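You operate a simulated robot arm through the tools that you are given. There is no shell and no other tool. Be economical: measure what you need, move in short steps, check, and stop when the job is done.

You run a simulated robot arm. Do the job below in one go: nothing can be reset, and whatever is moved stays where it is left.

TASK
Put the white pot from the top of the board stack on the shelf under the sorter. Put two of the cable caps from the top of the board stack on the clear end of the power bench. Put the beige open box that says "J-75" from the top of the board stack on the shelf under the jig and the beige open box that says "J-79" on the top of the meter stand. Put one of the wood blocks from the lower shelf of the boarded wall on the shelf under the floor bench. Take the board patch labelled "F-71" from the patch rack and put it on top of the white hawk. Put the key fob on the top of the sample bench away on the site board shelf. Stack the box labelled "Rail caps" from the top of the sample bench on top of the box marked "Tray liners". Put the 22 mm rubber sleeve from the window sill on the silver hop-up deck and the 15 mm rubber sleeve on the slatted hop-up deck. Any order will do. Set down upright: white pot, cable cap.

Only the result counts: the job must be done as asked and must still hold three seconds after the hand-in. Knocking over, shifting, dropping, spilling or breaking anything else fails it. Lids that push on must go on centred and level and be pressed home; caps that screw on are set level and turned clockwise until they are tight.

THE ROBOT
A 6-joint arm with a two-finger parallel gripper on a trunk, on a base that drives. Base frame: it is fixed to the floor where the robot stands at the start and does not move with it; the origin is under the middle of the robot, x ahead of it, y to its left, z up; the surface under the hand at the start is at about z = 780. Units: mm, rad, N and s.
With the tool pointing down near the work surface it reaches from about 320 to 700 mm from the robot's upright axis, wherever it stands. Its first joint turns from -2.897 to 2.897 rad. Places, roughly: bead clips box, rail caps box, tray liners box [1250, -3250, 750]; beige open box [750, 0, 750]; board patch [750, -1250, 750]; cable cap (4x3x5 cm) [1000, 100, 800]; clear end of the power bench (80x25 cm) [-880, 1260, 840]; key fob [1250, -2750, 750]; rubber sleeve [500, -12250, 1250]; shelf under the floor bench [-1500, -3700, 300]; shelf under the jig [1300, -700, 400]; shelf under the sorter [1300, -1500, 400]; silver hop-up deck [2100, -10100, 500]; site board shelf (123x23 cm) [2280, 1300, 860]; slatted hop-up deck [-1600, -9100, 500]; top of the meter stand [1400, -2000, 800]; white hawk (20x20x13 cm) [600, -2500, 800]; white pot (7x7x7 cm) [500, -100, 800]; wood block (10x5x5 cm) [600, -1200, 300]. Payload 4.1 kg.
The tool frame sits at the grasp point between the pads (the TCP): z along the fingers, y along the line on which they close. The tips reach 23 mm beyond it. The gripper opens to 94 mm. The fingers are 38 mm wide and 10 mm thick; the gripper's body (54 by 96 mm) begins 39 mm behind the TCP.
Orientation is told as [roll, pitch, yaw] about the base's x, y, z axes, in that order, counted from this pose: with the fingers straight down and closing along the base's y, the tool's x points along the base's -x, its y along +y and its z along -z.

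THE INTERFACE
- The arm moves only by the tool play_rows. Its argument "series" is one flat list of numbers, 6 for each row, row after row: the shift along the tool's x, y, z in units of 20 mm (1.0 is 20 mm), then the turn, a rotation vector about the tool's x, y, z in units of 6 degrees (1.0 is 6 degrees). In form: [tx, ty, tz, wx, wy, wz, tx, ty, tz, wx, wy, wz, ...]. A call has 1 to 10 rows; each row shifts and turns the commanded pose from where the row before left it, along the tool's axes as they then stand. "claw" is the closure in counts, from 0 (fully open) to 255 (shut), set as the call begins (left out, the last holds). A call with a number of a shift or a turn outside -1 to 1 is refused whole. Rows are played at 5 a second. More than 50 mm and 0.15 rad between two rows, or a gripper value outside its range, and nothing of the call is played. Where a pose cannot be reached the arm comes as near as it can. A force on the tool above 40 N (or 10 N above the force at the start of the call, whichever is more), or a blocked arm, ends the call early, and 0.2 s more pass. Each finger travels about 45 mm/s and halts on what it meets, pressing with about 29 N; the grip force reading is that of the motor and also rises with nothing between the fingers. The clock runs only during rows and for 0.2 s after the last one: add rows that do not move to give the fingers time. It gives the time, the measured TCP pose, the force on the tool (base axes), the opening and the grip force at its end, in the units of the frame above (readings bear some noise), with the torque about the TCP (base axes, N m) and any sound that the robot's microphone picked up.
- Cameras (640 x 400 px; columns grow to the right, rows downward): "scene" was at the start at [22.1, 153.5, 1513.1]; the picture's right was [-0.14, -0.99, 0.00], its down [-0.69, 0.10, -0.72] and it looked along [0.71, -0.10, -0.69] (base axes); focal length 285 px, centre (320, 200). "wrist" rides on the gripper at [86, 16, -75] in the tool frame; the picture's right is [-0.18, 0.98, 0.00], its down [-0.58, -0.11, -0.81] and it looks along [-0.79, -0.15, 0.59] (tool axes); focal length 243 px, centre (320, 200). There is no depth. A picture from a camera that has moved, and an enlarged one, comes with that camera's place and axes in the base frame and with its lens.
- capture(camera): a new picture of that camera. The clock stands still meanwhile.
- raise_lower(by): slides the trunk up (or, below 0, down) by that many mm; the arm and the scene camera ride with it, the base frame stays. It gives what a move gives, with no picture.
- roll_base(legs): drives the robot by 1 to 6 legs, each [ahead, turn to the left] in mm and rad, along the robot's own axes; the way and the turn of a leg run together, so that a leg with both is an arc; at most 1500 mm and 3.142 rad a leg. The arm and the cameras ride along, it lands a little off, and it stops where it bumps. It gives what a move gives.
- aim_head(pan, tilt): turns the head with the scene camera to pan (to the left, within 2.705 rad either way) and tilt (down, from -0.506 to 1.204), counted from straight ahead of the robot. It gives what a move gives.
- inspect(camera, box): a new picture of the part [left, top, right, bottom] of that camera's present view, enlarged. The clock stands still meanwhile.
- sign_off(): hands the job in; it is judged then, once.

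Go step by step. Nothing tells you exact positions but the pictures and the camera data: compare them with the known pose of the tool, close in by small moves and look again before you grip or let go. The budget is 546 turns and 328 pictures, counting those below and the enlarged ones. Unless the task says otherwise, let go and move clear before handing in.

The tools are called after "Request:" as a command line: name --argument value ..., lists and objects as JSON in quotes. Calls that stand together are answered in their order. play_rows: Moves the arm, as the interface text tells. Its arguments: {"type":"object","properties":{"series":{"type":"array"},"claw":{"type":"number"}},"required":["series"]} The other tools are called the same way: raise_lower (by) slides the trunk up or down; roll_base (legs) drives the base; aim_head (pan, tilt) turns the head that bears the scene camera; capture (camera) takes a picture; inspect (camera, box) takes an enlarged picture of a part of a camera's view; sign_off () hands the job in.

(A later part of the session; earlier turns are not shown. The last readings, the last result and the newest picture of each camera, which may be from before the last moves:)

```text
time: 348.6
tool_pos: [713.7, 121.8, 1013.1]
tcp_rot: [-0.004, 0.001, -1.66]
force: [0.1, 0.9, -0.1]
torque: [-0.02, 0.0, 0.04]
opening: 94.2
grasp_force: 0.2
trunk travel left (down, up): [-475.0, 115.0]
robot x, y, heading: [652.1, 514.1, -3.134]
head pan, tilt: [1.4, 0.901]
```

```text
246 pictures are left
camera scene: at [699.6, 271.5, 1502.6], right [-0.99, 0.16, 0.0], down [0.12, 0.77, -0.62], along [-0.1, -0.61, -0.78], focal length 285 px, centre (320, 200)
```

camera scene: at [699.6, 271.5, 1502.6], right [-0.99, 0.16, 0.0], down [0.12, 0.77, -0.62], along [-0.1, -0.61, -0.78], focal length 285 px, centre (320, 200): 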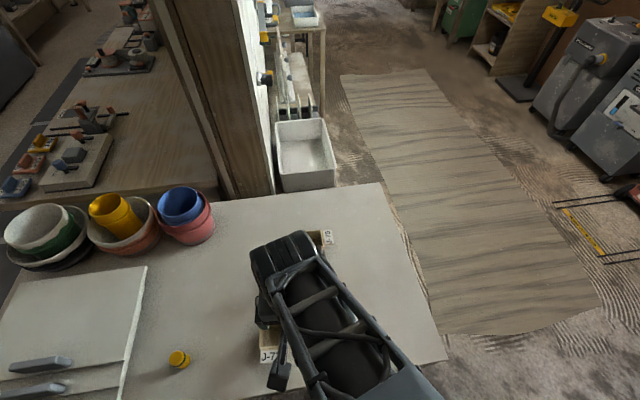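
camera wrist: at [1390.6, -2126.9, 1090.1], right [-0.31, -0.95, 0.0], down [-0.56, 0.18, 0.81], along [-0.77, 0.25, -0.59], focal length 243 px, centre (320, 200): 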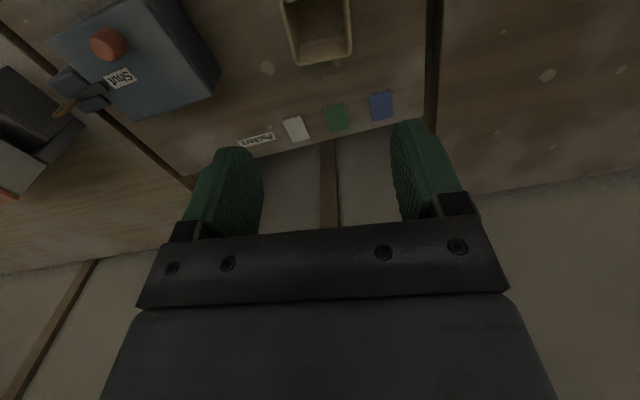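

Request:
play_rows --series '[0, 0, 0, 0, 0, 1, 0, 0, 0, 0, 0, 1, 0, 0, 0, 0, 0, 1, 0, 0, 0, 0, 0, 1, 0, 0, 0, 0, 0, 1, 0, 0, 0, 0, 0, 1, 0, 0, 0, 0, 0, 1, 0, 0, 0, 0, 0, 1, 0, 0, 0, 0, 0, 1, 0, 0, 0, 0, 0, 1]'

Request:
play_rows --series '[0, 0, 0, 0, 0, 1, 0, 0, 0, 0, 0, 1, 0, 0, 0, 0, 0, 1, 0, 0, 0, 0, 0, 1, 0, 0, 0, 0, 0, 0.1]'

Request:
play_rows --series '[-0.24, 0.97, 0.1, 0, 0, 0, -0.24, 0.97, 0.1, 0, 0, 0, -0.24, 0.97, 0.1, 0, 0, 0, -0.24, 0.97, 0.1, 0, 0, 0, -0.24, 0.97, 0.1, 0, 0, 0, -0.24, 0.97, 0.1, 0, 0, 0, -0.24, 0.97, 0.1, 0, 0, 0, -0.24, 0.97, 0.1, 0, 0, 0, -0.24, 0.97, 0.1, 0, 0, 0, -0.24, 0.97, 0.1, 0, 0, 0]'

Request:
play_rows --series '[-0.24, 0.97, 1, 0, 0, 0, -0.24, 0.97, 1, 0, 0, 0, -0.24, 0.97, 1, 0, 0, 0]'

Request:
capture --camera "wrist"

```text
time: 350.9
tool_pos: [712.9, 122.3, 1012.6]
tcp_rot: [-0.001, 0.0, -2.71]
force: [-0.3, -0.6, -0.7]
torque: [-0.01, 0.0, -0.05]
opening: 93.6
grasp_force: 0.0
trunk travel left (down, up): [-475.0, 115.0]
robot x, y, heading: [649.0, 513.5, -3.128]
head pan, tilt: [1.4, 0.901]
```

```text
time: 352.1
tool_pos: [712.5, 122.4, 1011.8]
tcp_rot: [-0.005, -0.003, -3.14]
force: [0.5, 0.6, 0.4]
torque: [0.03, 0.02, -0.01]
opening: 94.0
grasp_force: 0.1
trunk travel left (down, up): [-475.0, 115.0]
robot x, y, heading: [650.1, 511.7, -3.13]
head pan, tilt: [1.4, 0.901]
```

```text
time: 354.2
tool_pos: [665.5, -72.3, 992.4]
tcp_rot: [-0.003, -0.003, -3.139]
force: [-0.2, 0.2, -1.0]
torque: [0.0, 0.01, 0.03]
opening: 93.9
grasp_force: 0.1
trunk travel left (down, up): [-475.0, 115.0]
robot x, y, heading: [648.6, 515.3, -3.128]
head pan, tilt: [1.4, 0.901]
```

```text
time: 355.1
tool_pos: [651.7, -130.7, 931.6]
tcp_rot: [-0.005, -0.002, -3.139]
force: [0.4, -0.8, 0.1]
torque: [0.01, 0.01, 0.0]
opening: 93.9
grasp_force: 0.2
trunk travel left (down, up): [-475.0, 115.0]
robot x, y, heading: [649.6, 514.4, -3.127]
head pan, tilt: [1.4, 0.901]
```

```text
245 pictures are left
camera wrist: at [739.2, -146.6, 1006.7], right [-0.18, -0.98, 0.0], down [-0.58, 0.1, 0.81], along [-0.8, 0.15, -0.59], focal length 243 px, centre (320, 200)
```

wrist: 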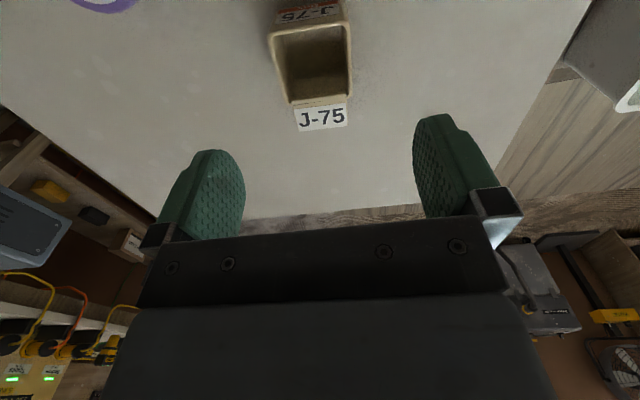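

Request:
play_rows --series '[0, -0.3, 0.95, 0, 0, 0, 0, 0, 0.95, 0, 0, 0, 0, 0, 0.95, 0, 0, 0, 0, 0, 0.95, 0, 0, 0]'

Request:
capture --camera "wrist"

```text
time: 356.1
tool_pos: [649.3, -123.7, 855.8]
tcp_rot: [-0.003, -0.004, -3.137]
force: [0.4, -0.1, -0.6]
torque: [0.0, -0.01, 0.02]
opening: 94.0
grasp_force: 0.1
trunk travel left (down, up): [-475.0, 115.0]
robot x, y, heading: [648.1, 513.5, -3.127]
head pan, tilt: [1.4, 0.901]
```

```text
244 pictures are left
camera wrist: at [736.5, -138.6, 930.0], right [-0.18, -0.98, 0.0], down [-0.58, 0.1, 0.81], along [-0.8, 0.15, -0.59], focal length 243 px, centre (320, 200)
```

wrist: 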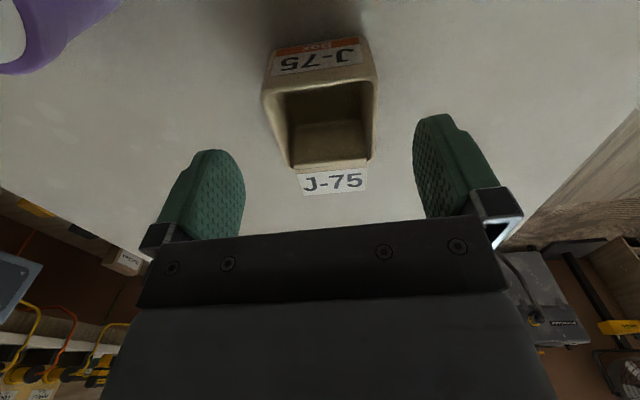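

Request:
play_rows --series '[0, 0, 0.8, 0, 0, 0, 0, 0, 0.8, 0, 0, 0, 0, 0, 0.78, 0, 0, 0]'

Request:
play_rows --series '[0, 0, 0, 0, 0, 0, 0, 0, 0, 0, 0, 0, 0, 0, 0, 0, 0, 0, 0, 0, 0, 0, 0, 0]' --claw 255

Request:
play_rows --series '[0, 0, -1, 0, 0, 0, 0, 0, -1, 0, 0, 0, 0, 0, -1, 0, 0, 0, 0, 0, -1, 0, 0, 0, 0, 0, -1, 0, 0, 0, 0, 0, -1, 0, 0, 0, 0, 0, -1, 0, 0, 0, 0, 0, -1, 0, 0, 0]'

Request:
capture --camera "wrist"

```text
time: 356.9
tool_pos: [651.0, -123.1, 809.4]
tcp_rot: [-0.004, -0.004, -3.138]
force: [-0.7, 0.5, 0.5]
torque: [-0.03, -0.03, -0.03]
opening: 93.8
grasp_force: 0.0
trunk travel left (down, up): [-475.0, 115.0]
robot x, y, heading: [650.7, 511.4, -3.131]
head pan, tilt: [1.4, 0.901]
```

```text
time: 357.9
tool_pos: [651.3, -122.2, 810.8]
tcp_rot: [-0.003, -0.002, -3.139]
force: [0.9, -0.6, 0.3]
torque: [-0.04, -0.03, 0.03]
opening: 55.2
grasp_force: 29.2
trunk travel left (down, up): [-475.0, 115.0]
robot x, y, heading: [648.2, 512.0, -3.132]
head pan, tilt: [1.4, 0.901]
```

```text
time: 359.6
tool_pos: [652.7, -122.1, 968.9]
tcp_rot: [-0.004, -0.003, -3.137]
force: [-0.4, -0.1, -0.4]
torque: [0.0, -0.03, -0.01]
opening: 55.1
grasp_force: 28.9
trunk travel left (down, up): [-475.0, 115.0]
robot x, y, heading: [647.2, 511.9, -3.128]
head pan, tilt: [1.4, 0.901]
```

```text
243 pictures are left
camera wrist: at [740.2, -137.2, 1043.3], right [-0.18, -0.98, 0.0], down [-0.58, 0.1, 0.81], along [-0.8, 0.15, -0.59], focal length 243 px, centre (320, 200)
```

wrist: 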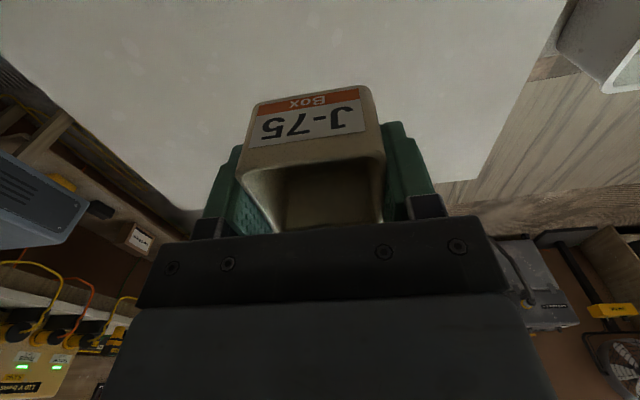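

J-75 held. Raise and swing the arm to the front, keeping the tool's yaw.

Request:
play_rows --series '[0, -1, -0.3, 0, 0, 0, 0, -1, -0.3, 0, 0, 0, 0, -1, -0.3, 0, 0, 0, 0, -1, -0.3, 0, 0, 0, 0, -1, -0.3, 0, 0, 0, 0, -1, -0.3, 0, 0, 0, 0, -1, -0.3, 0, 0, 0, 0, -1, -0.3, 0, 0, 0, 0, -1, -0.3, 0, 0, 0, 0, -1, -0.3, 0, 0, 0]'

Request:
play_rows --series '[-1, -0.6, 0, 0, 0, 0, -1, -0.6, 0, 0, 0, 0, -1, -0.6, 0, 0, 0, 0, -1, -0.6, 0, 0, 0, 0, -1, -0.6, 0, 0, 0, 0, -1, -0.6, 0, 0, 0, 0, -1, -0.6, 0, 0, 0, 0, -1, -0.6, 0, 0, 0, 0, -1, -0.6, 0, 0, 0, 0, -1, -0.6, 0, 0, 0, 0]'

Request:
play_rows --series '[-1, -1, 0, 0, 0, 0, -1, -1, 0, 0, 0, 0, -1, -1, 0, 0, 0, 0, -1, -1, 0, 0, 0, 0, -1, -1, 0, 0, 0, 0, -1, -1, 0, 0, 0, 0, -1, -1, 0, 0, 0, 0, -1, -1, 0, 0, 0, 0, -1, -1, 0, 0, 0, 0, -1, -1, 0, 0, 0, 0]'

Request:
play_rows --series '[-0.5, -0.95, 0, 0, 0, 0, -0.5, -0.95, 0, 0, 0, 0, -0.5, -0.95, 0, 0, 0, 0, -0.5, -0.95, 0, 0, 0, 0, -0.5, -0.95, 0, 0, 0, 0, -0.5, -0.95, 0, 0, 0, 0]'

```text
time: 361.9
tool_pos: [649.6, 77.9, 1030.0]
tcp_rot: [-0.001, -0.003, -3.137]
force: [0.2, 0.5, -0.8]
torque: [-0.02, 0.03, -0.03]
opening: 55.5
grasp_force: 29.1
trunk travel left (down, up): [-475.0, 115.0]
robot x, y, heading: [645.6, 514.6, -3.138]
head pan, tilt: [1.4, 0.901]
```

```text
time: 364.1
tool_pos: [449.2, 194.9, 1030.3]
tcp_rot: [-0.003, -0.003, -3.136]
force: [-0.8, -0.5, 0.4]
torque: [0.0, 0.0, 0.02]
opening: 55.1
grasp_force: 28.8
trunk travel left (down, up): [-475.0, 115.0]
robot x, y, heading: [648.1, 511.1, -3.128]
head pan, tilt: [1.4, 0.901]
```

```text
time: 366.2
tool_pos: [251.3, 393.5, 1030.7]
tcp_rot: [-0.004, -0.004, -3.136]
force: [-0.2, 0.7, -0.2]
torque: [0.02, -0.01, 0.01]
opening: 55.4
grasp_force: 29.0
trunk travel left (down, up): [-475.0, 115.0]
robot x, y, heading: [647.9, 514.2, -3.129]
head pan, tilt: [1.4, 0.901]
```

```text
time: 367.6
tool_pos: [189.1, 508.1, 1033.2]
tcp_rot: [-0.003, -0.003, -3.138]
force: [-0.2, -0.7, -1.0]
torque: [-0.02, -0.01, 0.01]
opening: 55.2
grasp_force: 28.8
trunk travel left (down, up): [-475.0, 115.0]
robot x, y, heading: [646.5, 511.7, -3.128]
head pan, tilt: [1.4, 0.901]
```

Now drive to the corridor and face the fixings bench again at its clear middle.

Request:
roll_base --legs '[[-1200, 0], [0, 1.9], [880, 0], [0, -0.345], [700, 0], [0, -1.57]]'

Request:
aim_head --pan 0 --tilt 0.85

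Request:
capture --camera "scene"

```text
time: 391.0
tool_pos: [1710.8, -983.2, 1031.6]
tcp_rot: [-0.002, -0.003, 3.119]
force: [-0.7, -0.5, -0.5]
torque: [-0.01, 0.0, 0.01]
opening: 55.4
grasp_force: 29.0
trunk travel left (down, up): [-475.0, 115.0]
robot x, y, heading: [2170.9, -991.4, 3.127]
head pan, tilt: [1.4, 0.901]
```

```text
time: 392.5
tool_pos: [1710.3, -985.0, 1031.2]
tcp_rot: [-0.003, -0.003, 3.119]
force: [-0.4, 0.0, 0.3]
torque: [0.04, 0.02, 0.01]
opening: 55.2
grasp_force: 29.3
trunk travel left (down, up): [-475.0, 115.0]
robot x, y, heading: [2169.6, -991.7, 3.129]
head pan, tilt: [0.0, 0.85]
```

```text
242 pictures are left
camera scene: at [2150.0, -1159.3, 1506.5], right [0.01, 1.0, 0.0], down [0.75, -0.01, -0.66], along [-0.66, 0.01, -0.75], focal length 285 px, centre (320, 200)
```

scene: 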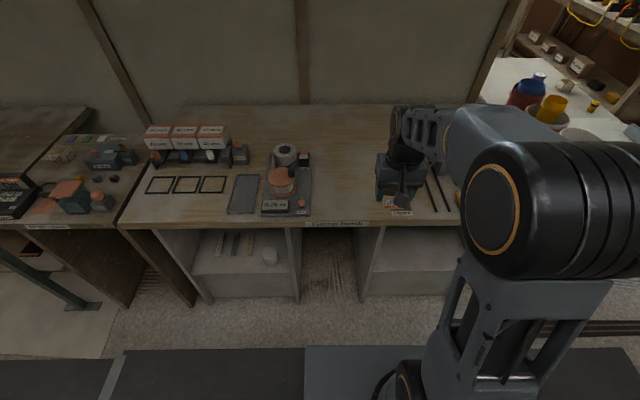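

Request:
roll_base --legs '[[145, 0]]'

Request:
play_rows --series '[-0.35, 0.47, 0.95, 0, 0, 0, -0.35, 0.47, 0.95, 0, 0, 0, -0.35, 0.47, 0.95, 0, 0, 0, -0.35, 0.47, 0.95, 0, 0, 0, -0.35, 0.47, 0.95, 0, 0, 0, 0, 0, 0.95, 0, 0, 0, 0, 0, 0.95, 0, 0, 0, 0, 0, 0.95, 0, 0, 0, 0, 0, 0.95, 0, 0, 0]'

Request:
capture --camera "wrist"

```text
time: 393.8
tool_pos: [1570.6, -980.9, 1032.1]
tcp_rot: [-0.001, -0.004, 3.114]
force: [-0.5, 0.1, -0.6]
torque: [-0.02, 0.03, 0.0]
opening: 55.1
grasp_force: 28.9
trunk travel left (down, up): [-475.0, 115.0]
robot x, y, heading: [2031.9, -988.0, 3.124]
head pan, tilt: [0.0, 0.85]
```

```text
time: 395.8
tool_pos: [1535.5, -1024.7, 860.6]
tcp_rot: [-0.004, -0.003, 3.117]
force: [0.8, 0.0, 0.1]
torque: [0.02, 0.0, -0.02]
opening: 55.4
grasp_force: 29.5
trunk travel left (down, up): [-475.0, 115.0]
robot x, y, heading: [2030.5, -990.6, 3.12]
head pan, tilt: [0.0, 0.85]
```

```text
241 pictures are left
camera wrist: at [1622.3, -1043.4, 935.2], right [-0.21, -0.98, 0.0], down [-0.58, 0.12, 0.81], along [-0.79, 0.17, -0.59], focal length 243 px, centre (320, 200)
```

wrist: 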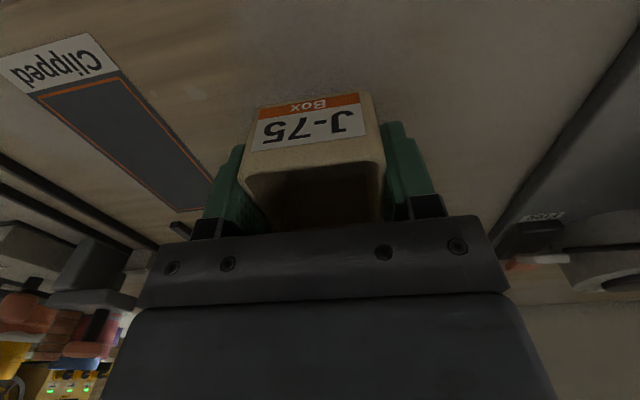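

Request:
play_rows --series '[0, 0, 0.7, 0, 0, 0, 0, 0, 0.7, 0, 0, 0, 0, 0, 0, 0, 0, 0]'

Request:
play_rows --series '[0, 0, 0.1, 0, 0, 0, 0, 0, 0, 0, 0, 0]'

```text
time: 396.6
tool_pos: [1534.0, -1025.0, 833.1]
tcp_rot: [-0.003, -0.003, 3.115]
force: [0.2, 0.1, -0.5]
torque: [0.02, -0.01, 0.03]
opening: 55.6
grasp_force: 28.8
trunk travel left (down, up): [-475.0, 115.0]
robot x, y, heading: [2032.7, -987.9, 3.123]
head pan, tilt: [0.0, 0.85]
```

```text
time: 397.2
tool_pos: [1533.9, -1024.9, 831.6]
tcp_rot: [-0.002, -0.004, 3.116]
force: [1.1, -0.5, 0.2]
torque: [0.01, 0.05, -0.01]
opening: 55.1
grasp_force: 29.0
trunk travel left (down, up): [-475.0, 115.0]
robot x, y, heading: [2031.1, -988.0, 3.118]
head pan, tilt: [0.0, 0.85]
```

Request:
play_rows --series '[0, 0, 0.1, 0, 0, 0, 0, 0, 0, 0, 0, 0]'

Request:
play_rows --series '[0, 0, 0.05, 0, 0, 0, 0, 0, 0, 0, 0, 0]'

```text
time: 397.8
tool_pos: [1534.7, -1025.4, 828.9]
tcp_rot: [-0.001, -0.006, 3.115]
force: [-1.0, 0.8, 7.7]
torque: [-0.17, -0.08, 0.02]
opening: 55.4
grasp_force: 28.4
trunk travel left (down, up): [-475.0, 115.0]
robot x, y, heading: [2029.4, -992.9, 3.127]
head pan, tilt: [0.0, 0.85]
```

```text
time: 398.4
tool_pos: [1535.4, -1025.9, 828.7]
tcp_rot: [-0.002, -0.006, 3.118]
force: [-0.7, -0.2, 21.8]
torque: [-0.13, -0.3, 0.0]
opening: 55.1
grasp_force: 28.6
trunk travel left (down, up): [-475.0, 115.0]
robot x, y, heading: [2031.5, -989.5, 3.123]
head pan, tilt: [0.0, 0.85]
```

Seated. Release, back off and tilt.

Request:
play_rows --series '[0, 0, -0.05, 0, 0, 0, 0, 0, 0, 0, 0, 0, 0, 0, 0, 0, 0, 0, 0, 0, 0, 0, 0, 0]' --claw 0

Request:
play_rows --series '[0, 0, -1, 0, 0, 0, 0, 0, -1, 0, 0, 0, 0, 0, -1, 0, 0, 0, 0, 0, -1, 0, 0, 0, 0.8, 0, -0.4, 0, 0, 0, 0.8, 0, 0, 0, 0, 0, 0.8, 0, 0, 0, 0, 0, 0.8, 0, 0, 0, 0, 0, 0.75, 0, 0, 0, 0, 0]'

Request:
play_rows --series '[0, 0, 0, 0, -0.95, 0, 0, 0, 0, 0, -0.95, 0, 0, 0, 0, 0, -0.95, 0, 0, 0, 0, 0, -0.95, 0, 0, 0, 0, 0, -0.95, 0, 0, 0, 0, 0, -0.95, 0, 0, 0, 0, 0, -0.97, 0]'

Request:
capture --camera "wrist"

```text
time: 399.4
tool_pos: [1534.6, -1026.0, 829.9]
tcp_rot: [-0.003, -0.004, 3.117]
force: [0.1, -0.1, -0.1]
torque: [-0.01, 0.05, 0.03]
opening: 94.1
grasp_force: 0.2
trunk travel left (down, up): [-475.0, 115.0]
robot x, y, heading: [2033.5, -990.3, 3.125]
head pan, tilt: [0.0, 0.85]
```

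```text
time: 401.4
tool_pos: [1614.0, -1029.2, 917.2]
tcp_rot: [-0.003, -0.003, 3.116]
force: [0.2, -0.4, 0.3]
torque: [-0.02, 0.01, -0.03]
opening: 94.0
grasp_force: 0.0
trunk travel left (down, up): [-475.0, 115.0]
robot x, y, heading: [2029.8, -988.2, 3.127]
head pan, tilt: [0.0, 0.85]
```

```text
time: 403.0
tool_pos: [1616.9, -1020.6, 915.6]
tcp_rot: [-0.049, -0.554, 3.12]
force: [0.1, 0.4, -0.7]
torque: [-0.01, 0.01, -0.01]
opening: 93.9
grasp_force: 0.1
out of reach, approached as far as the arm can: row 6, 7
trunk travel left (down, up): [-475.0, 115.0]
robot x, y, heading: [2031.6, -985.9, 3.124]
head pan, tilt: [0.0, 0.85]
```

```text
240 pictures are left
camera wrist: at [1729.1, -1041.4, 932.9], right [-0.2, -0.98, 0.05], down [-0.07, 0.07, 1.0], along [-0.98, 0.2, -0.08], focal length 243 px, centre (320, 200)
```

wrist: 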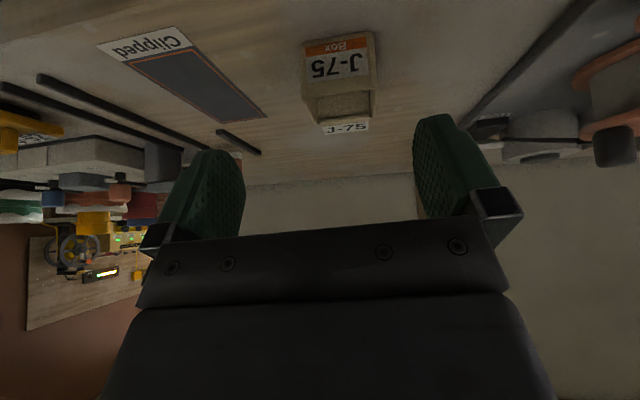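

Too close for that tilt; back the base up 70 mm, extend the arm, and finish the tilt.

Request:
roll_base --legs '[[-70, 0]]'

Request:
play_rows --series '[-0.8, 0, 0.5, 0, 0, 0, -0.8, 0, 0.5, 0, 0, 0, -0.8, 0, 0.5, 0, 0, 0, -0.1, 0, 0.06, -0.23, -0.7, 0, 0, 0, 0, -0.23, -0.67, 0]'

```text
time: 404.0
tool_pos: [1685.7, -1020.5, 914.7]
tcp_rot: [-0.053, -0.554, 3.124]
force: [0.0, 0.7, 0.3]
torque: [-0.06, 0.0, 0.01]
opening: 94.0
grasp_force: 0.1
trunk travel left (down, up): [-475.0, 115.0]
robot x, y, heading: [2104.5, -993.3, 3.122]
head pan, tilt: [0.0, 0.85]
```

```text
time: 405.2
tool_pos: [1626.9, -1016.1, 914.5]
tcp_rot: [-0.026, -0.672, 3.126]
force: [-0.4, -0.4, 0.1]
torque: [0.01, -0.03, 0.0]
opening: 94.0
grasp_force: 0.0
trunk travel left (down, up): [-475.0, 115.0]
robot x, y, heading: [2097.0, -988.2, 3.129]
head pan, tilt: [0.0, 0.85]
```

Request:
play_rows --series '[-0.1, 0.12, 0.95, -0.12, -0.12, 0, -0.1, 0.12, 0.95, -0.12, -0.12, 0, -0.1, 0.12, 0.95, 0, 0, 0, -0.1, 0.12, 0.95, 0, 0, 0]'

Request:
capture --camera "wrist"

```text
time: 406.2
tool_pos: [1572.2, -1046.6, 859.9]
tcp_rot: [0.017, -0.723, 3.128]
force: [0.1, -0.3, -0.1]
torque: [0.01, 0.04, -0.02]
opening: 94.2
grasp_force: 0.1
out of reach, approached as far as the arm can: row 2, 4
trunk travel left (down, up): [-475.0, 115.0]
robot x, y, heading: [2097.9, -989.4, 3.129]
head pan, tilt: [0.0, 0.85]
```

```text
239 pictures are left
camera wrist: at [1687.7, -1061.4, 860.2], right [-0.14, -0.98, 0.13], down [0.1, 0.12, 0.99], along [-0.99, 0.15, 0.08], focal length 243 px, centre (320, 200)
```

wrist: 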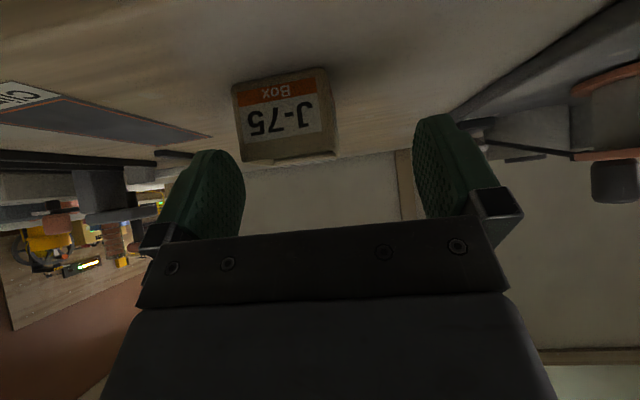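

Request:
play_rows --series '[0, -0.5, 0, 0, 0, 0, 0, -0.5, 0, 0, 0, 0]'

Request:
capture --camera "wrist"

```text
time: 406.8
tool_pos: [1572.6, -1045.3, 859.8]
tcp_rot: [0.018, -0.724, 3.128]
force: [-0.5, -0.7, -0.2]
torque: [-0.03, -0.02, 0.04]
opening: 94.0
grasp_force: 0.1
out of reach, approached as far as the arm can: row 1, 2
trunk travel left (down, up): [-475.0, 115.0]
robot x, y, heading: [2099.7, -993.1, 3.126]
head pan, tilt: [0.0, 0.85]
```

```text
238 pictures are left
camera wrist: at [1687.9, -1061.2, 860.2], right [-0.14, -0.98, 0.13], down [0.1, 0.12, 0.99], along [-0.99, 0.15, 0.08], focal length 243 px, centre (320, 200)
```

wrist: 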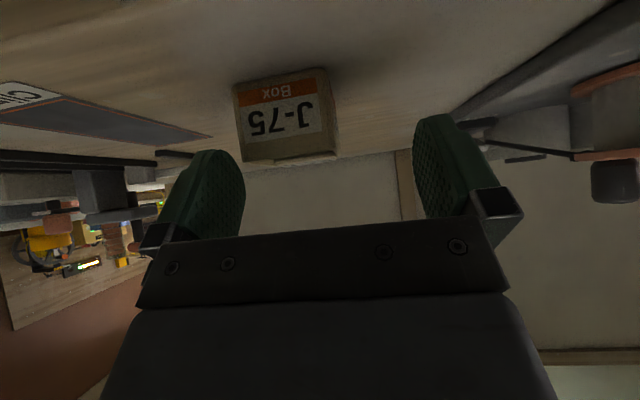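

The wrist is near a singular alignment at this tilt. Back off along the tool axis and use a shallower tilt.

Request:
play_rows --series '[0, 0, -1, 0, 0, 0, 0, 0, -1, 0, 0, 0, 0, 0, -1, 0, 0, 0]'

Request:
play_rows --series '[0, 0, 0, 0, 0.85, 0, 0, 0, 0, 0, 0.85, 0, 0, 0, 0, 0, 0.85, 0]'

```text
time: 407.6
tool_pos: [1612.6, -1045.4, 904.9]
tcp_rot: [0.018, -0.722, 3.128]
force: [-0.4, 0.2, 0.4]
torque: [0.01, -0.01, 0.03]
opening: 94.0
grasp_force: 0.0
trunk travel left (down, up): [-475.0, 115.0]
robot x, y, heading: [2098.4, -986.2, 3.128]
head pan, tilt: [0.0, 0.85]
```

```text
time: 408.4
tool_pos: [1612.5, -1040.1, 905.3]
tcp_rot: [-0.014, -0.544, 3.132]
force: [-0.4, -0.4, -0.1]
torque: [0.01, 0.01, 0.0]
opening: 93.8
grasp_force: 0.0
out of reach, approached as far as the arm can: row 3
trunk travel left (down, up): [-475.0, 115.0]
robot x, y, heading: [2101.2, -990.0, 3.125]
head pan, tilt: [0.0, 0.85]
```

Request:
play_rows --series '[0, 0, 0, 0, 0.6, 0, 0, 0, 0, 0, 0.5, 0, 0, -0.35, 0, 0, 0, 0, 0, -0.35, 0, 0, 0, 0]'

Request:
capture --camera "wrist"

```text
time: 409.4
tool_pos: [1611.1, -1021.4, 905.2]
tcp_rot: [-0.034, -0.508, 3.129]
force: [0.1, -0.7, 0.4]
torque: [0.02, 0.01, -0.02]
opening: 93.9
grasp_force: 0.1
out of reach, approached as far as the arm can: row 2
trunk travel left (down, up): [-475.0, 115.0]
robot x, y, heading: [2102.1, -993.3, 3.128]
head pan, tilt: [0.0, 0.85]
```

```text
237 pictures are left
camera wrist: at [1722.7, -1040.7, 928.7], right [-0.19, -0.98, 0.06], down [-0.11, 0.08, 0.99], along [-0.98, 0.18, -0.13], focal length 243 px, centre (320, 200)
```

wrist: 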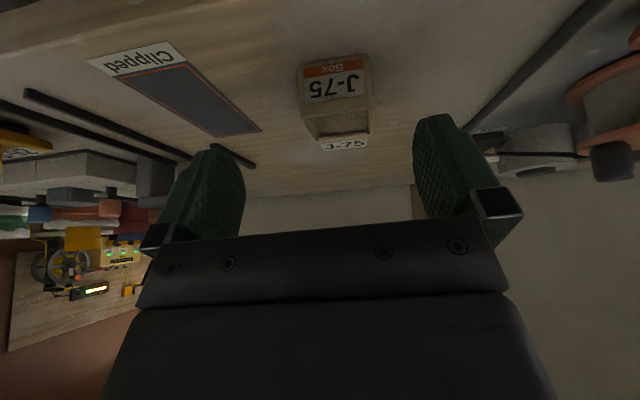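

Request:
play_rows --series '[0, 0, 0, -0.33, 0.5, 0, -0.5, 0.1, 0.2, 0, 0, 0, -0.5, 0.1, 0.5, 0, 0, 0, -0.5, 0.05, 0.7, 0, 0, 0]'

Request:
capture --camera "wrist"

```text
time: 410.4
tool_pos: [1577.3, -1022.4, 891.5]
tcp_rot: [0.001, -0.455, 3.128]
force: [0.4, 0.5, -0.4]
torque: [0.03, 0.01, 0.0]
opening: 94.1
grasp_force: 0.0
out of reach, approached as far as the arm can: row 2
trunk travel left (down, up): [-475.0, 115.0]
robot x, y, heading: [2098.8, -991.2, 3.128]
head pan, tilt: [0.0, 0.85]
```

```text
236 pictures are left
camera wrist: at [1688.2, -1039.8, 921.1], right [-0.18, -0.98, 0.08], down [-0.17, 0.11, 0.98], along [-0.97, 0.16, -0.18], focal length 243 px, centre (320, 200)
```

wrist: 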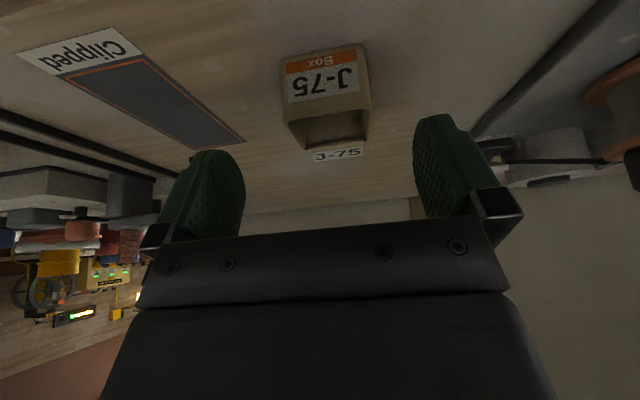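

Request:
play_rows --series '[-0.1, 0.1, 0.9, 0, 0, 0, -0.1, 0.1, 0.9, 0, 0, 0, -0.1, 0.05, 0.9, 0, 0, 0]'

Request:
capture --camera "wrist"

```text
time: 411.2
tool_pos: [1546.0, -1027.3, 846.3]
tcp_rot: [0.003, -0.453, 3.128]
force: [0.4, 0.1, -0.9]
torque: [0.01, 0.02, -0.01]
opening: 94.2
grasp_force: 0.0
trunk travel left (down, up): [-475.0, 115.0]
robot x, y, heading: [2101.2, -990.4, 3.123]
head pan, tilt: [0.0, 0.85]
```

```text
235 pictures are left
camera wrist: at [1658.2, -1044.5, 875.7], right [-0.18, -0.98, 0.08], down [-0.17, 0.11, 0.98], along [-0.97, 0.16, -0.18], focal length 243 px, centre (320, 200)
```

wrist: 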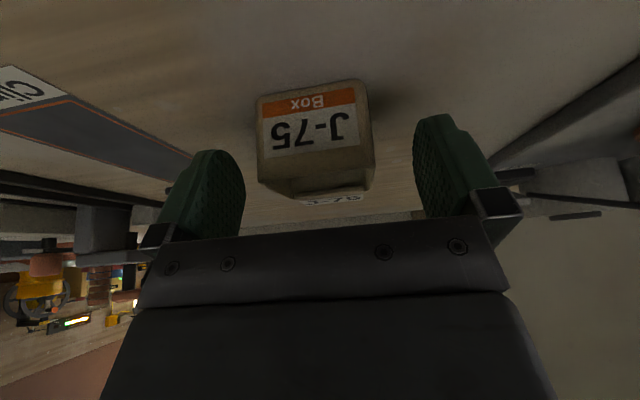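

Request:
play_rows --series '[0.05, 0, 0.38, 0, 0, 0, 0.05, 0, 0.38, 0, 0, 0]'

Request:
play_rows --series '[0, 0, 0, 0, 0, 0, 0, 0, 0, 0, 0, 0, 0, 0, 0, 0, 0, 0, 0, 0, 0, 0, 0, 0]' --claw 255

Request:
play_rows --series '[0.43, 0, -0.9, 0, 0, 0, 0.43, 0, -0.9, 0, 0, 0, 0.43, 0, -0.9, 0, 0, 0]'

Request:
capture --camera "wrist"

```text
time: 411.8
tool_pos: [1542.8, -1028.8, 833.0]
tcp_rot: [0.001, -0.456, 3.131]
force: [0.2, 0.2, 0.8]
torque: [-0.03, 0.01, 0.02]
opening: 93.8
grasp_force: 0.1
trunk travel left (down, up): [-475.0, 115.0]
robot x, y, heading: [2098.0, -989.4, 3.126]
head pan, tilt: [0.0, 0.85]
```

```text
time: 412.8
tool_pos: [1544.1, -1028.0, 832.4]
tcp_rot: [0.001, -0.454, 3.13]
force: [0.5, 0.0, 1.2]
torque: [0.0, 0.01, 0.0]
opening: 55.6
grasp_force: 29.1
trunk travel left (down, up): [-475.0, 115.0]
robot x, y, heading: [2100.0, -990.3, 3.125]
head pan, tilt: [0.0, 0.85]
```

```text
time: 413.6
tool_pos: [1591.5, -1028.5, 871.1]
tcp_rot: [0.001, -0.452, 3.13]
force: [0.8, 0.6, -0.2]
torque: [-0.01, -0.03, 0.01]
opening: 55.6
grasp_force: 28.9
trunk travel left (down, up): [-475.0, 115.0]
robot x, y, heading: [2097.5, -993.4, 3.124]
head pan, tilt: [0.0, 0.85]
```

```text
234 pictures are left
camera wrist: at [1702.5, -1045.8, 900.2], right [-0.18, -0.98, 0.08], down [-0.17, 0.11, 0.98], along [-0.97, 0.16, -0.18], focal length 243 px, centre (320, 200)
```

wrist: 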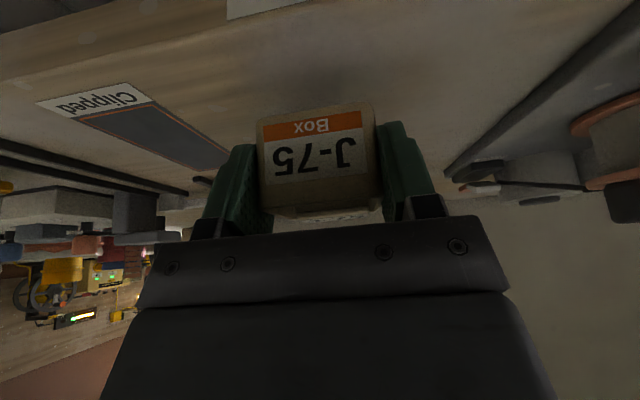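

J-75 is held with the tilt. Back off, shift to the jig alcove, lower the trunk.

Request:
roll_base --legs '[[-180, 0], [0, -1.555], [300, 0], [0, 1.57]]'

Request:
raise_lower --by -390

Request:
aim_head --pan 0.2 --tilt 0.6

Request:
capture --camera "scene"

Request:
capture --camera "wrist"

```text
time: 424.3
tool_pos: [1769.5, -730.4, 871.0]
tcp_rot: [-0.001, -0.453, 3.111]
force: [0.0, -0.1, -1.1]
torque: [0.0, -0.02, 0.0]
opening: 55.5
grasp_force: 29.0
trunk travel left (down, up): [-475.0, 115.0]
robot x, y, heading: [2276.4, -699.9, 3.107]
head pan, tilt: [0.0, 0.85]
```

```text
time: 428.0
tool_pos: [1769.5, -728.7, 481.4]
tcp_rot: [0.001, -0.455, 3.112]
force: [-0.1, -0.3, 0.3]
torque: [0.01, -0.02, 0.02]
opening: 55.5
grasp_force: 28.9
trunk travel left (down, up): [-85.0, 505.0]
robot x, y, heading: [2279.7, -701.0, 3.11]
head pan, tilt: [0.0, 0.85]
```

```text
time: 428.8
tool_pos: [1768.4, -729.2, 481.1]
tcp_rot: [0.001, -0.453, 3.111]
force: [0.4, 0.2, -0.5]
torque: [-0.01, -0.04, 0.02]
opening: 55.6
grasp_force: 29.3
trunk travel left (down, up): [-85.0, 505.0]
robot x, y, heading: [2275.1, -702.9, 3.106]
head pan, tilt: [0.201, 0.6]
```

```text
233 pictures are left
camera scene: at [2246.4, -884.0, 1137.3], right [-0.17, 0.99, 0.0], down [0.56, 0.09, -0.82], along [-0.81, -0.14, -0.57], focal length 285 px, centre (320, 200)
```

scene: 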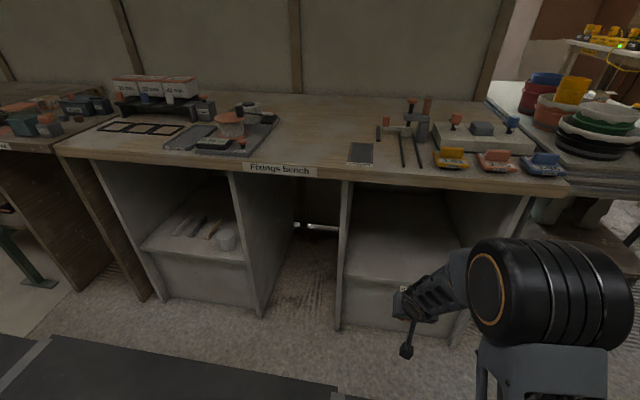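

```text
232 pictures are left
camera wrist: at [1879.6, -748.0, 510.2], right [-0.19, -0.98, 0.08], down [-0.17, 0.11, 0.98], along [-0.97, 0.18, -0.18], focal length 243 px, centre (320, 200)
```

wrist: 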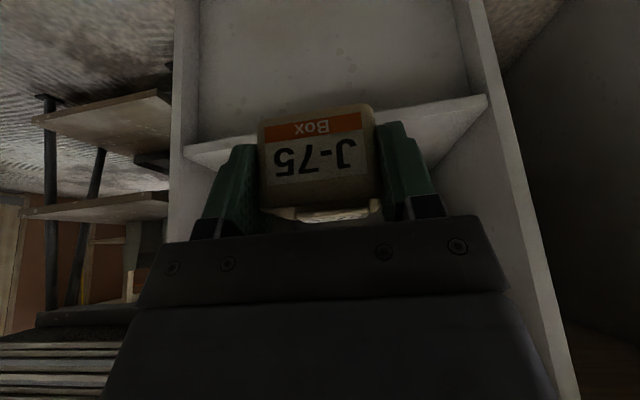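

Request:
play_rows --series '[0.39, 0, 0.8, 0, 0, 0, 0.39, 0, 0.8, 0, 0, 0, 0.39, 0, 0.8, 0, 0, 0, 0.39, 0, 0.8, 0, 0, 0]'

Request:
roll_base --legs '[[190, 0]]'

Request:
capture --camera "wrist"

Request:
capture --camera "scene"

```text
time: 429.8
tool_pos: [1768.8, -727.8, 417.4]
tcp_rot: [0.002, -0.456, 3.11]
force: [0.1, 0.4, 0.7]
torque: [0.03, -0.03, 0.0]
opening: 55.6
grasp_force: 28.7
out of reach, approached as far as the arm can: row 2
trunk travel left (down, up): [-85.0, 505.0]
robot x, y, heading: [2276.3, -697.6, 3.105]
head pan, tilt: [0.201, 0.6]
```

```text
time: 431.3
tool_pos: [1583.5, -717.6, 417.8]
tcp_rot: [0.001, -0.454, 3.105]
force: [0.1, -0.1, 0.1]
torque: [0.0, -0.01, 0.01]
opening: 55.7
grasp_force: 29.3
trunk travel left (down, up): [-85.0, 505.0]
robot x, y, heading: [2094.6, -689.5, 3.097]
head pan, tilt: [0.201, 0.6]
```

```text
231 pictures are left
camera wrist: at [1694.1, -737.6, 446.9], right [-0.2, -0.98, 0.08], down [-0.16, 0.12, 0.98], along [-0.97, 0.18, -0.18], focal length 243 px, centre (320, 200)
```

wrist: 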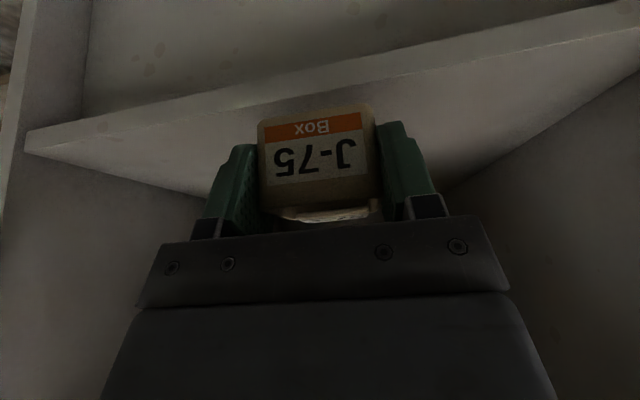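

```text
230 pictures are left
camera scene: at [2060.3, -877.0, 1137.4], right [-0.16, 0.99, 0.0], down [0.56, 0.09, -0.83], along [-0.81, -0.13, -0.56], focal length 285 px, centre (320, 200)
```

scene: 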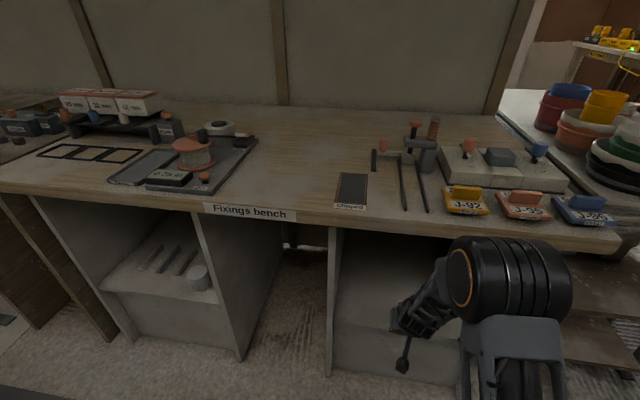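

Request:
play_rows --series '[-0.765, 0, 0.37, 0, 0, 0, -0.765, 0, 0.37, 0, 0, 0, -0.765, 0, 0.37, 0, 0, 0, -0.765, 0, 0.37, 0, 0, 0]'

Request:
play_rows --series '[0.35, 0, 0.73, 0, 0, 0, 0, 0, 0, 0, 0, 0]'

Request:
capture --camera "wrist"

```text
time: 432.3
tool_pos: [1517.1, -716.2, 420.3]
tcp_rot: [-0.001, -0.456, 3.109]
force: [0.0, 0.1, 0.6]
torque: [0.03, -0.02, -0.02]
opening: 55.4
grasp_force: 29.0
trunk travel left (down, up): [-85.0, 505.0]
robot x, y, heading: [2095.9, -692.6, 3.1]
head pan, tilt: [0.201, 0.6]
```

```text
time: 432.9
tool_pos: [1517.5, -716.3, 402.8]
tcp_rot: [0.001, -0.453, 3.106]
force: [-0.2, -0.3, 0.6]
torque: [-0.01, -0.02, -0.04]
opening: 55.4
grasp_force: 29.1
trunk travel left (down, up): [-85.0, 505.0]
robot x, y, heading: [2094.0, -693.7, 3.105]
head pan, tilt: [0.201, 0.6]
```

```text
229 pictures are left
camera wrist: at [1627.3, -734.7, 432.3], right [-0.2, -0.98, 0.08], down [-0.16, 0.12, 0.98], along [-0.97, 0.18, -0.18], focal length 243 px, centre (320, 200)
```

wrist: 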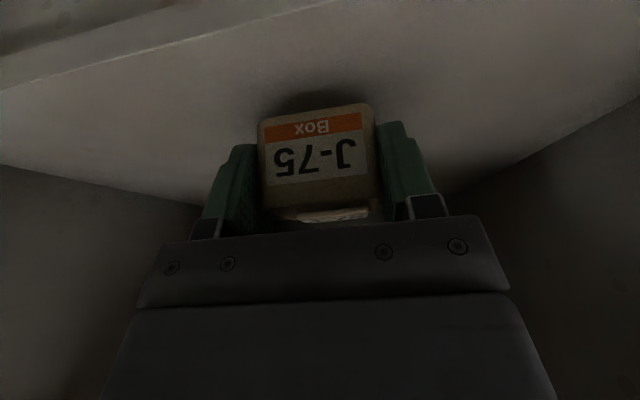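

Request:
play_rows --series '[0.17, 0, 0.36, 0, 0, 0, 0, 0, 0, 0, 0, 0]'

Request:
play_rows --series '[0.06, 0, 0.13, 0, 0, 0, 0, 0, 0, 0, 0, 0]'

Request:
play_rows --series '[0.04, 0, 0.09, 0, 0, 0, 0, 0, 0, 0, 0, 0]'

```text
time: 433.5
tool_pos: [1515.1, -716.0, 395.3]
tcp_rot: [0.003, -0.455, 3.105]
force: [0.6, 0.3, 0.4]
torque: [0.0, 0.0, -0.02]
opening: 55.5
grasp_force: 28.9
trunk travel left (down, up): [-85.0, 505.0]
robot x, y, heading: [2095.3, -693.7, 3.1]
head pan, tilt: [0.201, 0.6]
```

```text
time: 434.1
tool_pos: [1516.1, -715.6, 390.4]
tcp_rot: [0.0, -0.454, 3.105]
force: [-0.3, -0.2, 0.1]
torque: [0.04, 0.01, -0.02]
opening: 55.6
grasp_force: 29.3
trunk travel left (down, up): [-85.0, 505.0]
robot x, y, heading: [2094.7, -697.9, 3.103]
head pan, tilt: [0.201, 0.6]
```

```text
time: 434.7
tool_pos: [1515.1, -716.3, 388.9]
tcp_rot: [-0.001, -0.454, 3.105]
force: [-0.2, 1.0, -0.9]
torque: [0.0, -0.01, 0.04]
opening: 55.8
grasp_force: 28.8
trunk travel left (down, up): [-85.0, 505.0]
robot x, y, heading: [2094.2, -695.1, 3.102]
head pan, tilt: [0.201, 0.6]
```

Request:
play_rows --series '[0.03, 0, 0.07, 0, 0, 0, 0, 0, 0, 0, 0, 0]'

Request:
play_rows --series '[0.03, 0, 0.07, 0, 0, 0, 0, 0, 0, 0, 0, 0]'

```text
time: 435.3
tool_pos: [1515.3, -715.9, 387.7]
tcp_rot: [0.001, -0.452, 3.104]
force: [-0.3, 0.4, 0.1]
torque: [0.01, 0.02, -0.03]
opening: 55.6
grasp_force: 28.9
trunk travel left (down, up): [-85.0, 505.0]
robot x, y, heading: [2091.5, -692.0, 3.104]
head pan, tilt: [0.201, 0.6]
```

```text
time: 435.9
tool_pos: [1515.8, -715.9, 386.0]
tcp_rot: [0.002, -0.457, 3.105]
force: [1.4, 0.6, 7.3]
torque: [-0.03, 0.05, 0.02]
opening: 55.5
grasp_force: 29.3
trunk travel left (down, up): [-85.0, 505.0]
robot x, y, heading: [2095.8, -695.3, 3.101]
head pan, tilt: [0.201, 0.6]
```

Contact. Release and withdraw along the tool axis.

Request:
play_rows --series '[0, 0, 0, 0, 0, 0, 0, 0, 0, 0, 0, 0, 0, 0, 0, 0, 0, 0, 0, 0, 0, 0, 0, 0]' --claw 30

Request:
play_rows --series '[0, 0, -0.5, 0, 0, 0, 0, 0, -1, 0, 0, 0, 0, 0, -1, 0, 0, 0, 0.8, 0, -0.6, 0, 0, 0, 0.8, 0, -0.4, 0, 0, 0]'

Request:
roll_base --legs '[[-250, 0]]'

Request:
capture --camera "wrist"

```text
time: 436.9
tool_pos: [1514.7, -715.7, 384.7]
tcp_rot: [0.001, -0.453, 3.106]
force: [-0.3, 0.4, 0.3]
torque: [-0.01, 0.0, 0.0]
opening: 82.9
grasp_force: 0.2
trunk travel left (down, up): [-85.0, 505.0]
robot x, y, heading: [2093.5, -692.9, 3.1]
head pan, tilt: [0.201, 0.6]
```

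```text
time: 438.1
tool_pos: [1575.7, -718.1, 435.6]
tcp_rot: [0.002, -0.454, 3.102]
force: [0.2, 0.5, -0.3]
torque: [0.0, -0.03, -0.03]
opening: 83.3
grasp_force: 0.1
trunk travel left (down, up): [-85.0, 505.0]
robot x, y, heading: [2094.6, -691.3, 3.101]
head pan, tilt: [0.201, 0.6]
```

```text
time: 439.9
tool_pos: [1824.0, -730.1, 435.4]
tcp_rot: [0.0, -0.453, 3.108]
force: [0.7, 0.0, -0.4]
torque: [-0.03, -0.01, -0.01]
opening: 82.9
grasp_force: 0.1
trunk travel left (down, up): [-85.0, 505.0]
robot x, y, heading: [2342.2, -700.5, 3.102]
head pan, tilt: [0.201, 0.6]
```

```text
228 pictures are left
camera wrist: at [1935.0, -748.2, 464.8], right [-0.2, -0.98, 0.08], down [-0.17, 0.12, 0.98], along [-0.97, 0.18, -0.18], focal length 243 px, centre (320, 200)
```

wrist: 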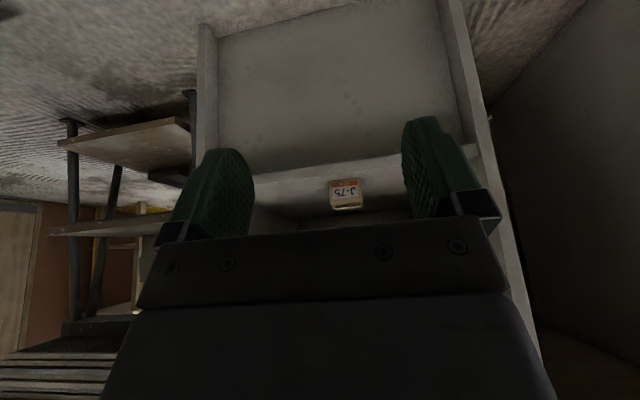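

J-75 is on the jig shelf. Raise the trunk, level the tool and drive down the corridor to the sample bench.

Request:
raise_lower --by 390

Request:
play_rows --series '[0, 0, 0, 0, 0.85, 0, 0, 0, 0, 0, 0.85, 0, 0, 0, 0, 0, 0.85, 0, 0, 0, 0, 0, 0.85, 0, 0, 0, 0, 0, 0.93, 0, 0, 0, -1, 0, 0, 0, 0, 0, -1, 0, 0, 0, 0, 0, -1, 0, 0, 0]' --claw 0

Request:
roll_base --legs '[[0, 1.61], [1400, 0]]'

Request:
aim_head --pan -0.6 --tilt 0.45

Request:
capture --camera "scene"

```text
time: 443.7
tool_pos: [1824.3, -729.3, 826.4]
tcp_rot: [-0.001, -0.455, 3.109]
force: [0.0, -0.6, 0.0]
torque: [0.03, 0.01, -0.02]
opening: 83.0
grasp_force: 0.0
trunk travel left (down, up): [-475.0, 115.0]
robot x, y, heading: [2344.9, -704.2, 3.101]
head pan, tilt: [0.201, 0.6]
```

```text
time: 445.5
tool_pos: [1829.3, -716.8, 885.2]
tcp_rot: [-0.088, -0.14, 3.08]
force: [0.4, 0.3, 0.2]
torque: [0.02, 0.03, -0.03]
opening: 94.3
grasp_force: 0.0
out of reach, approached as far as the arm can: row 1, 2, 3
trunk travel left (down, up): [-475.0, 115.0]
robot x, y, heading: [2343.9, -706.8, 3.104]
head pan, tilt: [0.201, 0.6]
```

```text
time: 456.4
tool_pos: [2373.0, -2624.5, 885.5]
tcp_rot: [-0.09, -0.142, -1.601]
force: [-0.2, 0.9, 0.4]
torque: [-0.02, 0.0, 0.0]
opening: 94.2
grasp_force: 0.0
trunk travel left (down, up): [-475.0, 115.0]
robot x, y, heading: [2342.8, -2110.2, -1.581]
head pan, tilt: [0.201, 0.6]
```

```text
time: 457.6
tool_pos: [2372.3, -2624.5, 885.4]
tcp_rot: [-0.09, -0.141, -1.605]
force: [-0.1, 1.0, 0.2]
torque: [-0.01, -0.02, -0.01]
opening: 93.7
grasp_force: 0.0
trunk travel left (down, up): [-475.0, 115.0]
robot x, y, heading: [2342.9, -2111.8, -1.575]
head pan, tilt: [-0.6, 0.45]
```

```text
227 pictures are left
camera scene: at [2457.9, -2129.8, 1541.0], right [-0.82, 0.57, 0.0], down [0.25, 0.36, -0.9], along [-0.51, -0.74, -0.44], focal length 285 px, centre (320, 200)
```

scene: 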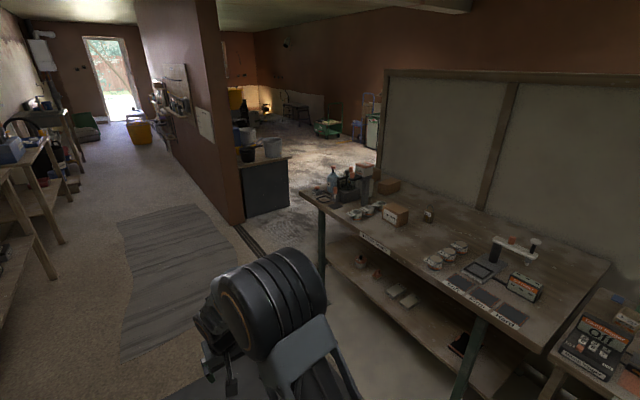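

Request:
inspect --camera "scene" --box '[300, 150, 560, 320]'

```text
2.35 times, centred on (430, 235) of scene
camera zoom: at [2457.9, -2129.8, 1541.0], right [-0.82, 0.57, 0.0], down [0.25, 0.36, -0.9], along [-0.51, -0.74, -0.44], focal length 672 px, centre (61, 118)
```

zoom: 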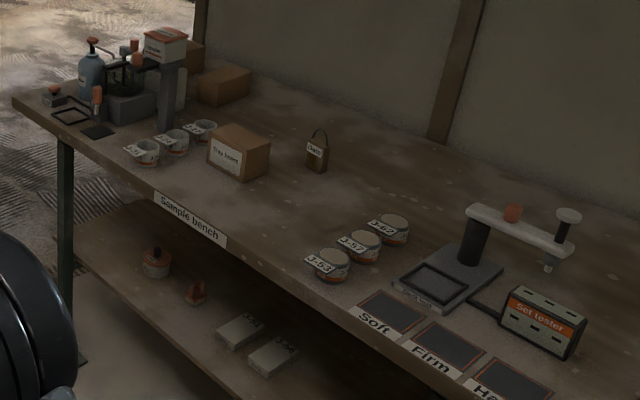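

Sample bench seen: tray liners box near (1412,-2959), fob near (1272,-2863), more boxes beyond. Straighten the tool and drive to face the bench at the fob.

Request:
play_rows --series '[0, 0, 0, -0.42, 0.67, 0, 0, 0, 0, -0.42, 0.67, 0, 0, 0, -1, 0, 0, 0, 0, 0, -1, 0, 0, 0, 0, 0, -1, 0, 0, 0, 0, 0, -1, 0, 0, 0]'

Request:
roll_base --legs '[[750, 0], [0, -1.57], [300, 0]]'

Request:
aim_head --pan 0.15 --tilt 0.6

Request:
capture --camera "scene"

```text
time: 459.0
tool_pos: [2371.5, -2624.4, 966.2]
tcp_rot: [-0.002, 0.0, -1.609]
force: [-0.7, 1.2, -0.6]
torque: [-0.01, -0.03, 0.03]
opening: 93.9
grasp_force: 0.1
trunk travel left (down, up): [-475.0, 115.0]
robot x, y, heading: [2344.9, -2107.0, -1.58]
head pan, tilt: [-0.6, 0.45]
```

```text
time: 468.4
tool_pos: [1525.8, -2906.1, 965.7]
tcp_rot: [-0.002, -0.002, 3.127]
force: [0.4, -0.5, -0.5]
torque: [0.0, 0.01, 0.0]
opening: 94.2
grasp_force: 0.1
trunk travel left (down, up): [-475.0, 115.0]
robot x, y, heading: [2039.4, -2860.2, -3.125]
head pan, tilt: [-0.6, 0.45]
```

```text
time: 469.5
tool_pos: [1525.8, -2905.5, 966.4]
tcp_rot: [-0.002, 0.002, 3.126]
force: [-1.3, -0.5, -0.3]
torque: [0.0, -0.03, 0.0]
opening: 94.0
grasp_force: 0.2
trunk travel left (down, up): [-475.0, 115.0]
robot x, y, heading: [2037.3, -2868.4, -3.13]
head pan, tilt: [0.15, 0.6]
```

```text
225 pictures are left
camera scene: at [2014.4, -3045.8, 1527.4], right [-0.16, 0.99, 0.0], down [0.56, 0.09, -0.83], along [-0.81, -0.13, -0.56], focal length 285 px, centre (320, 200)
```

scene: 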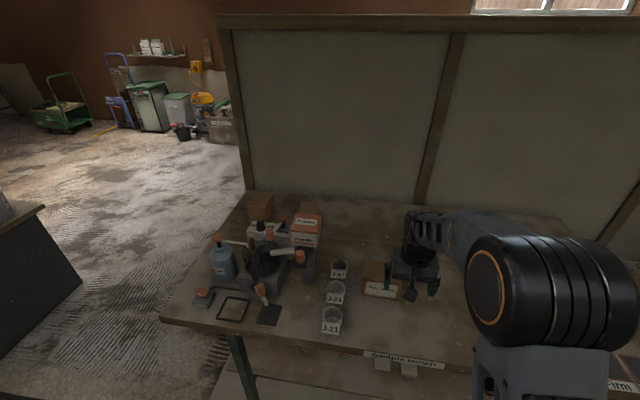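

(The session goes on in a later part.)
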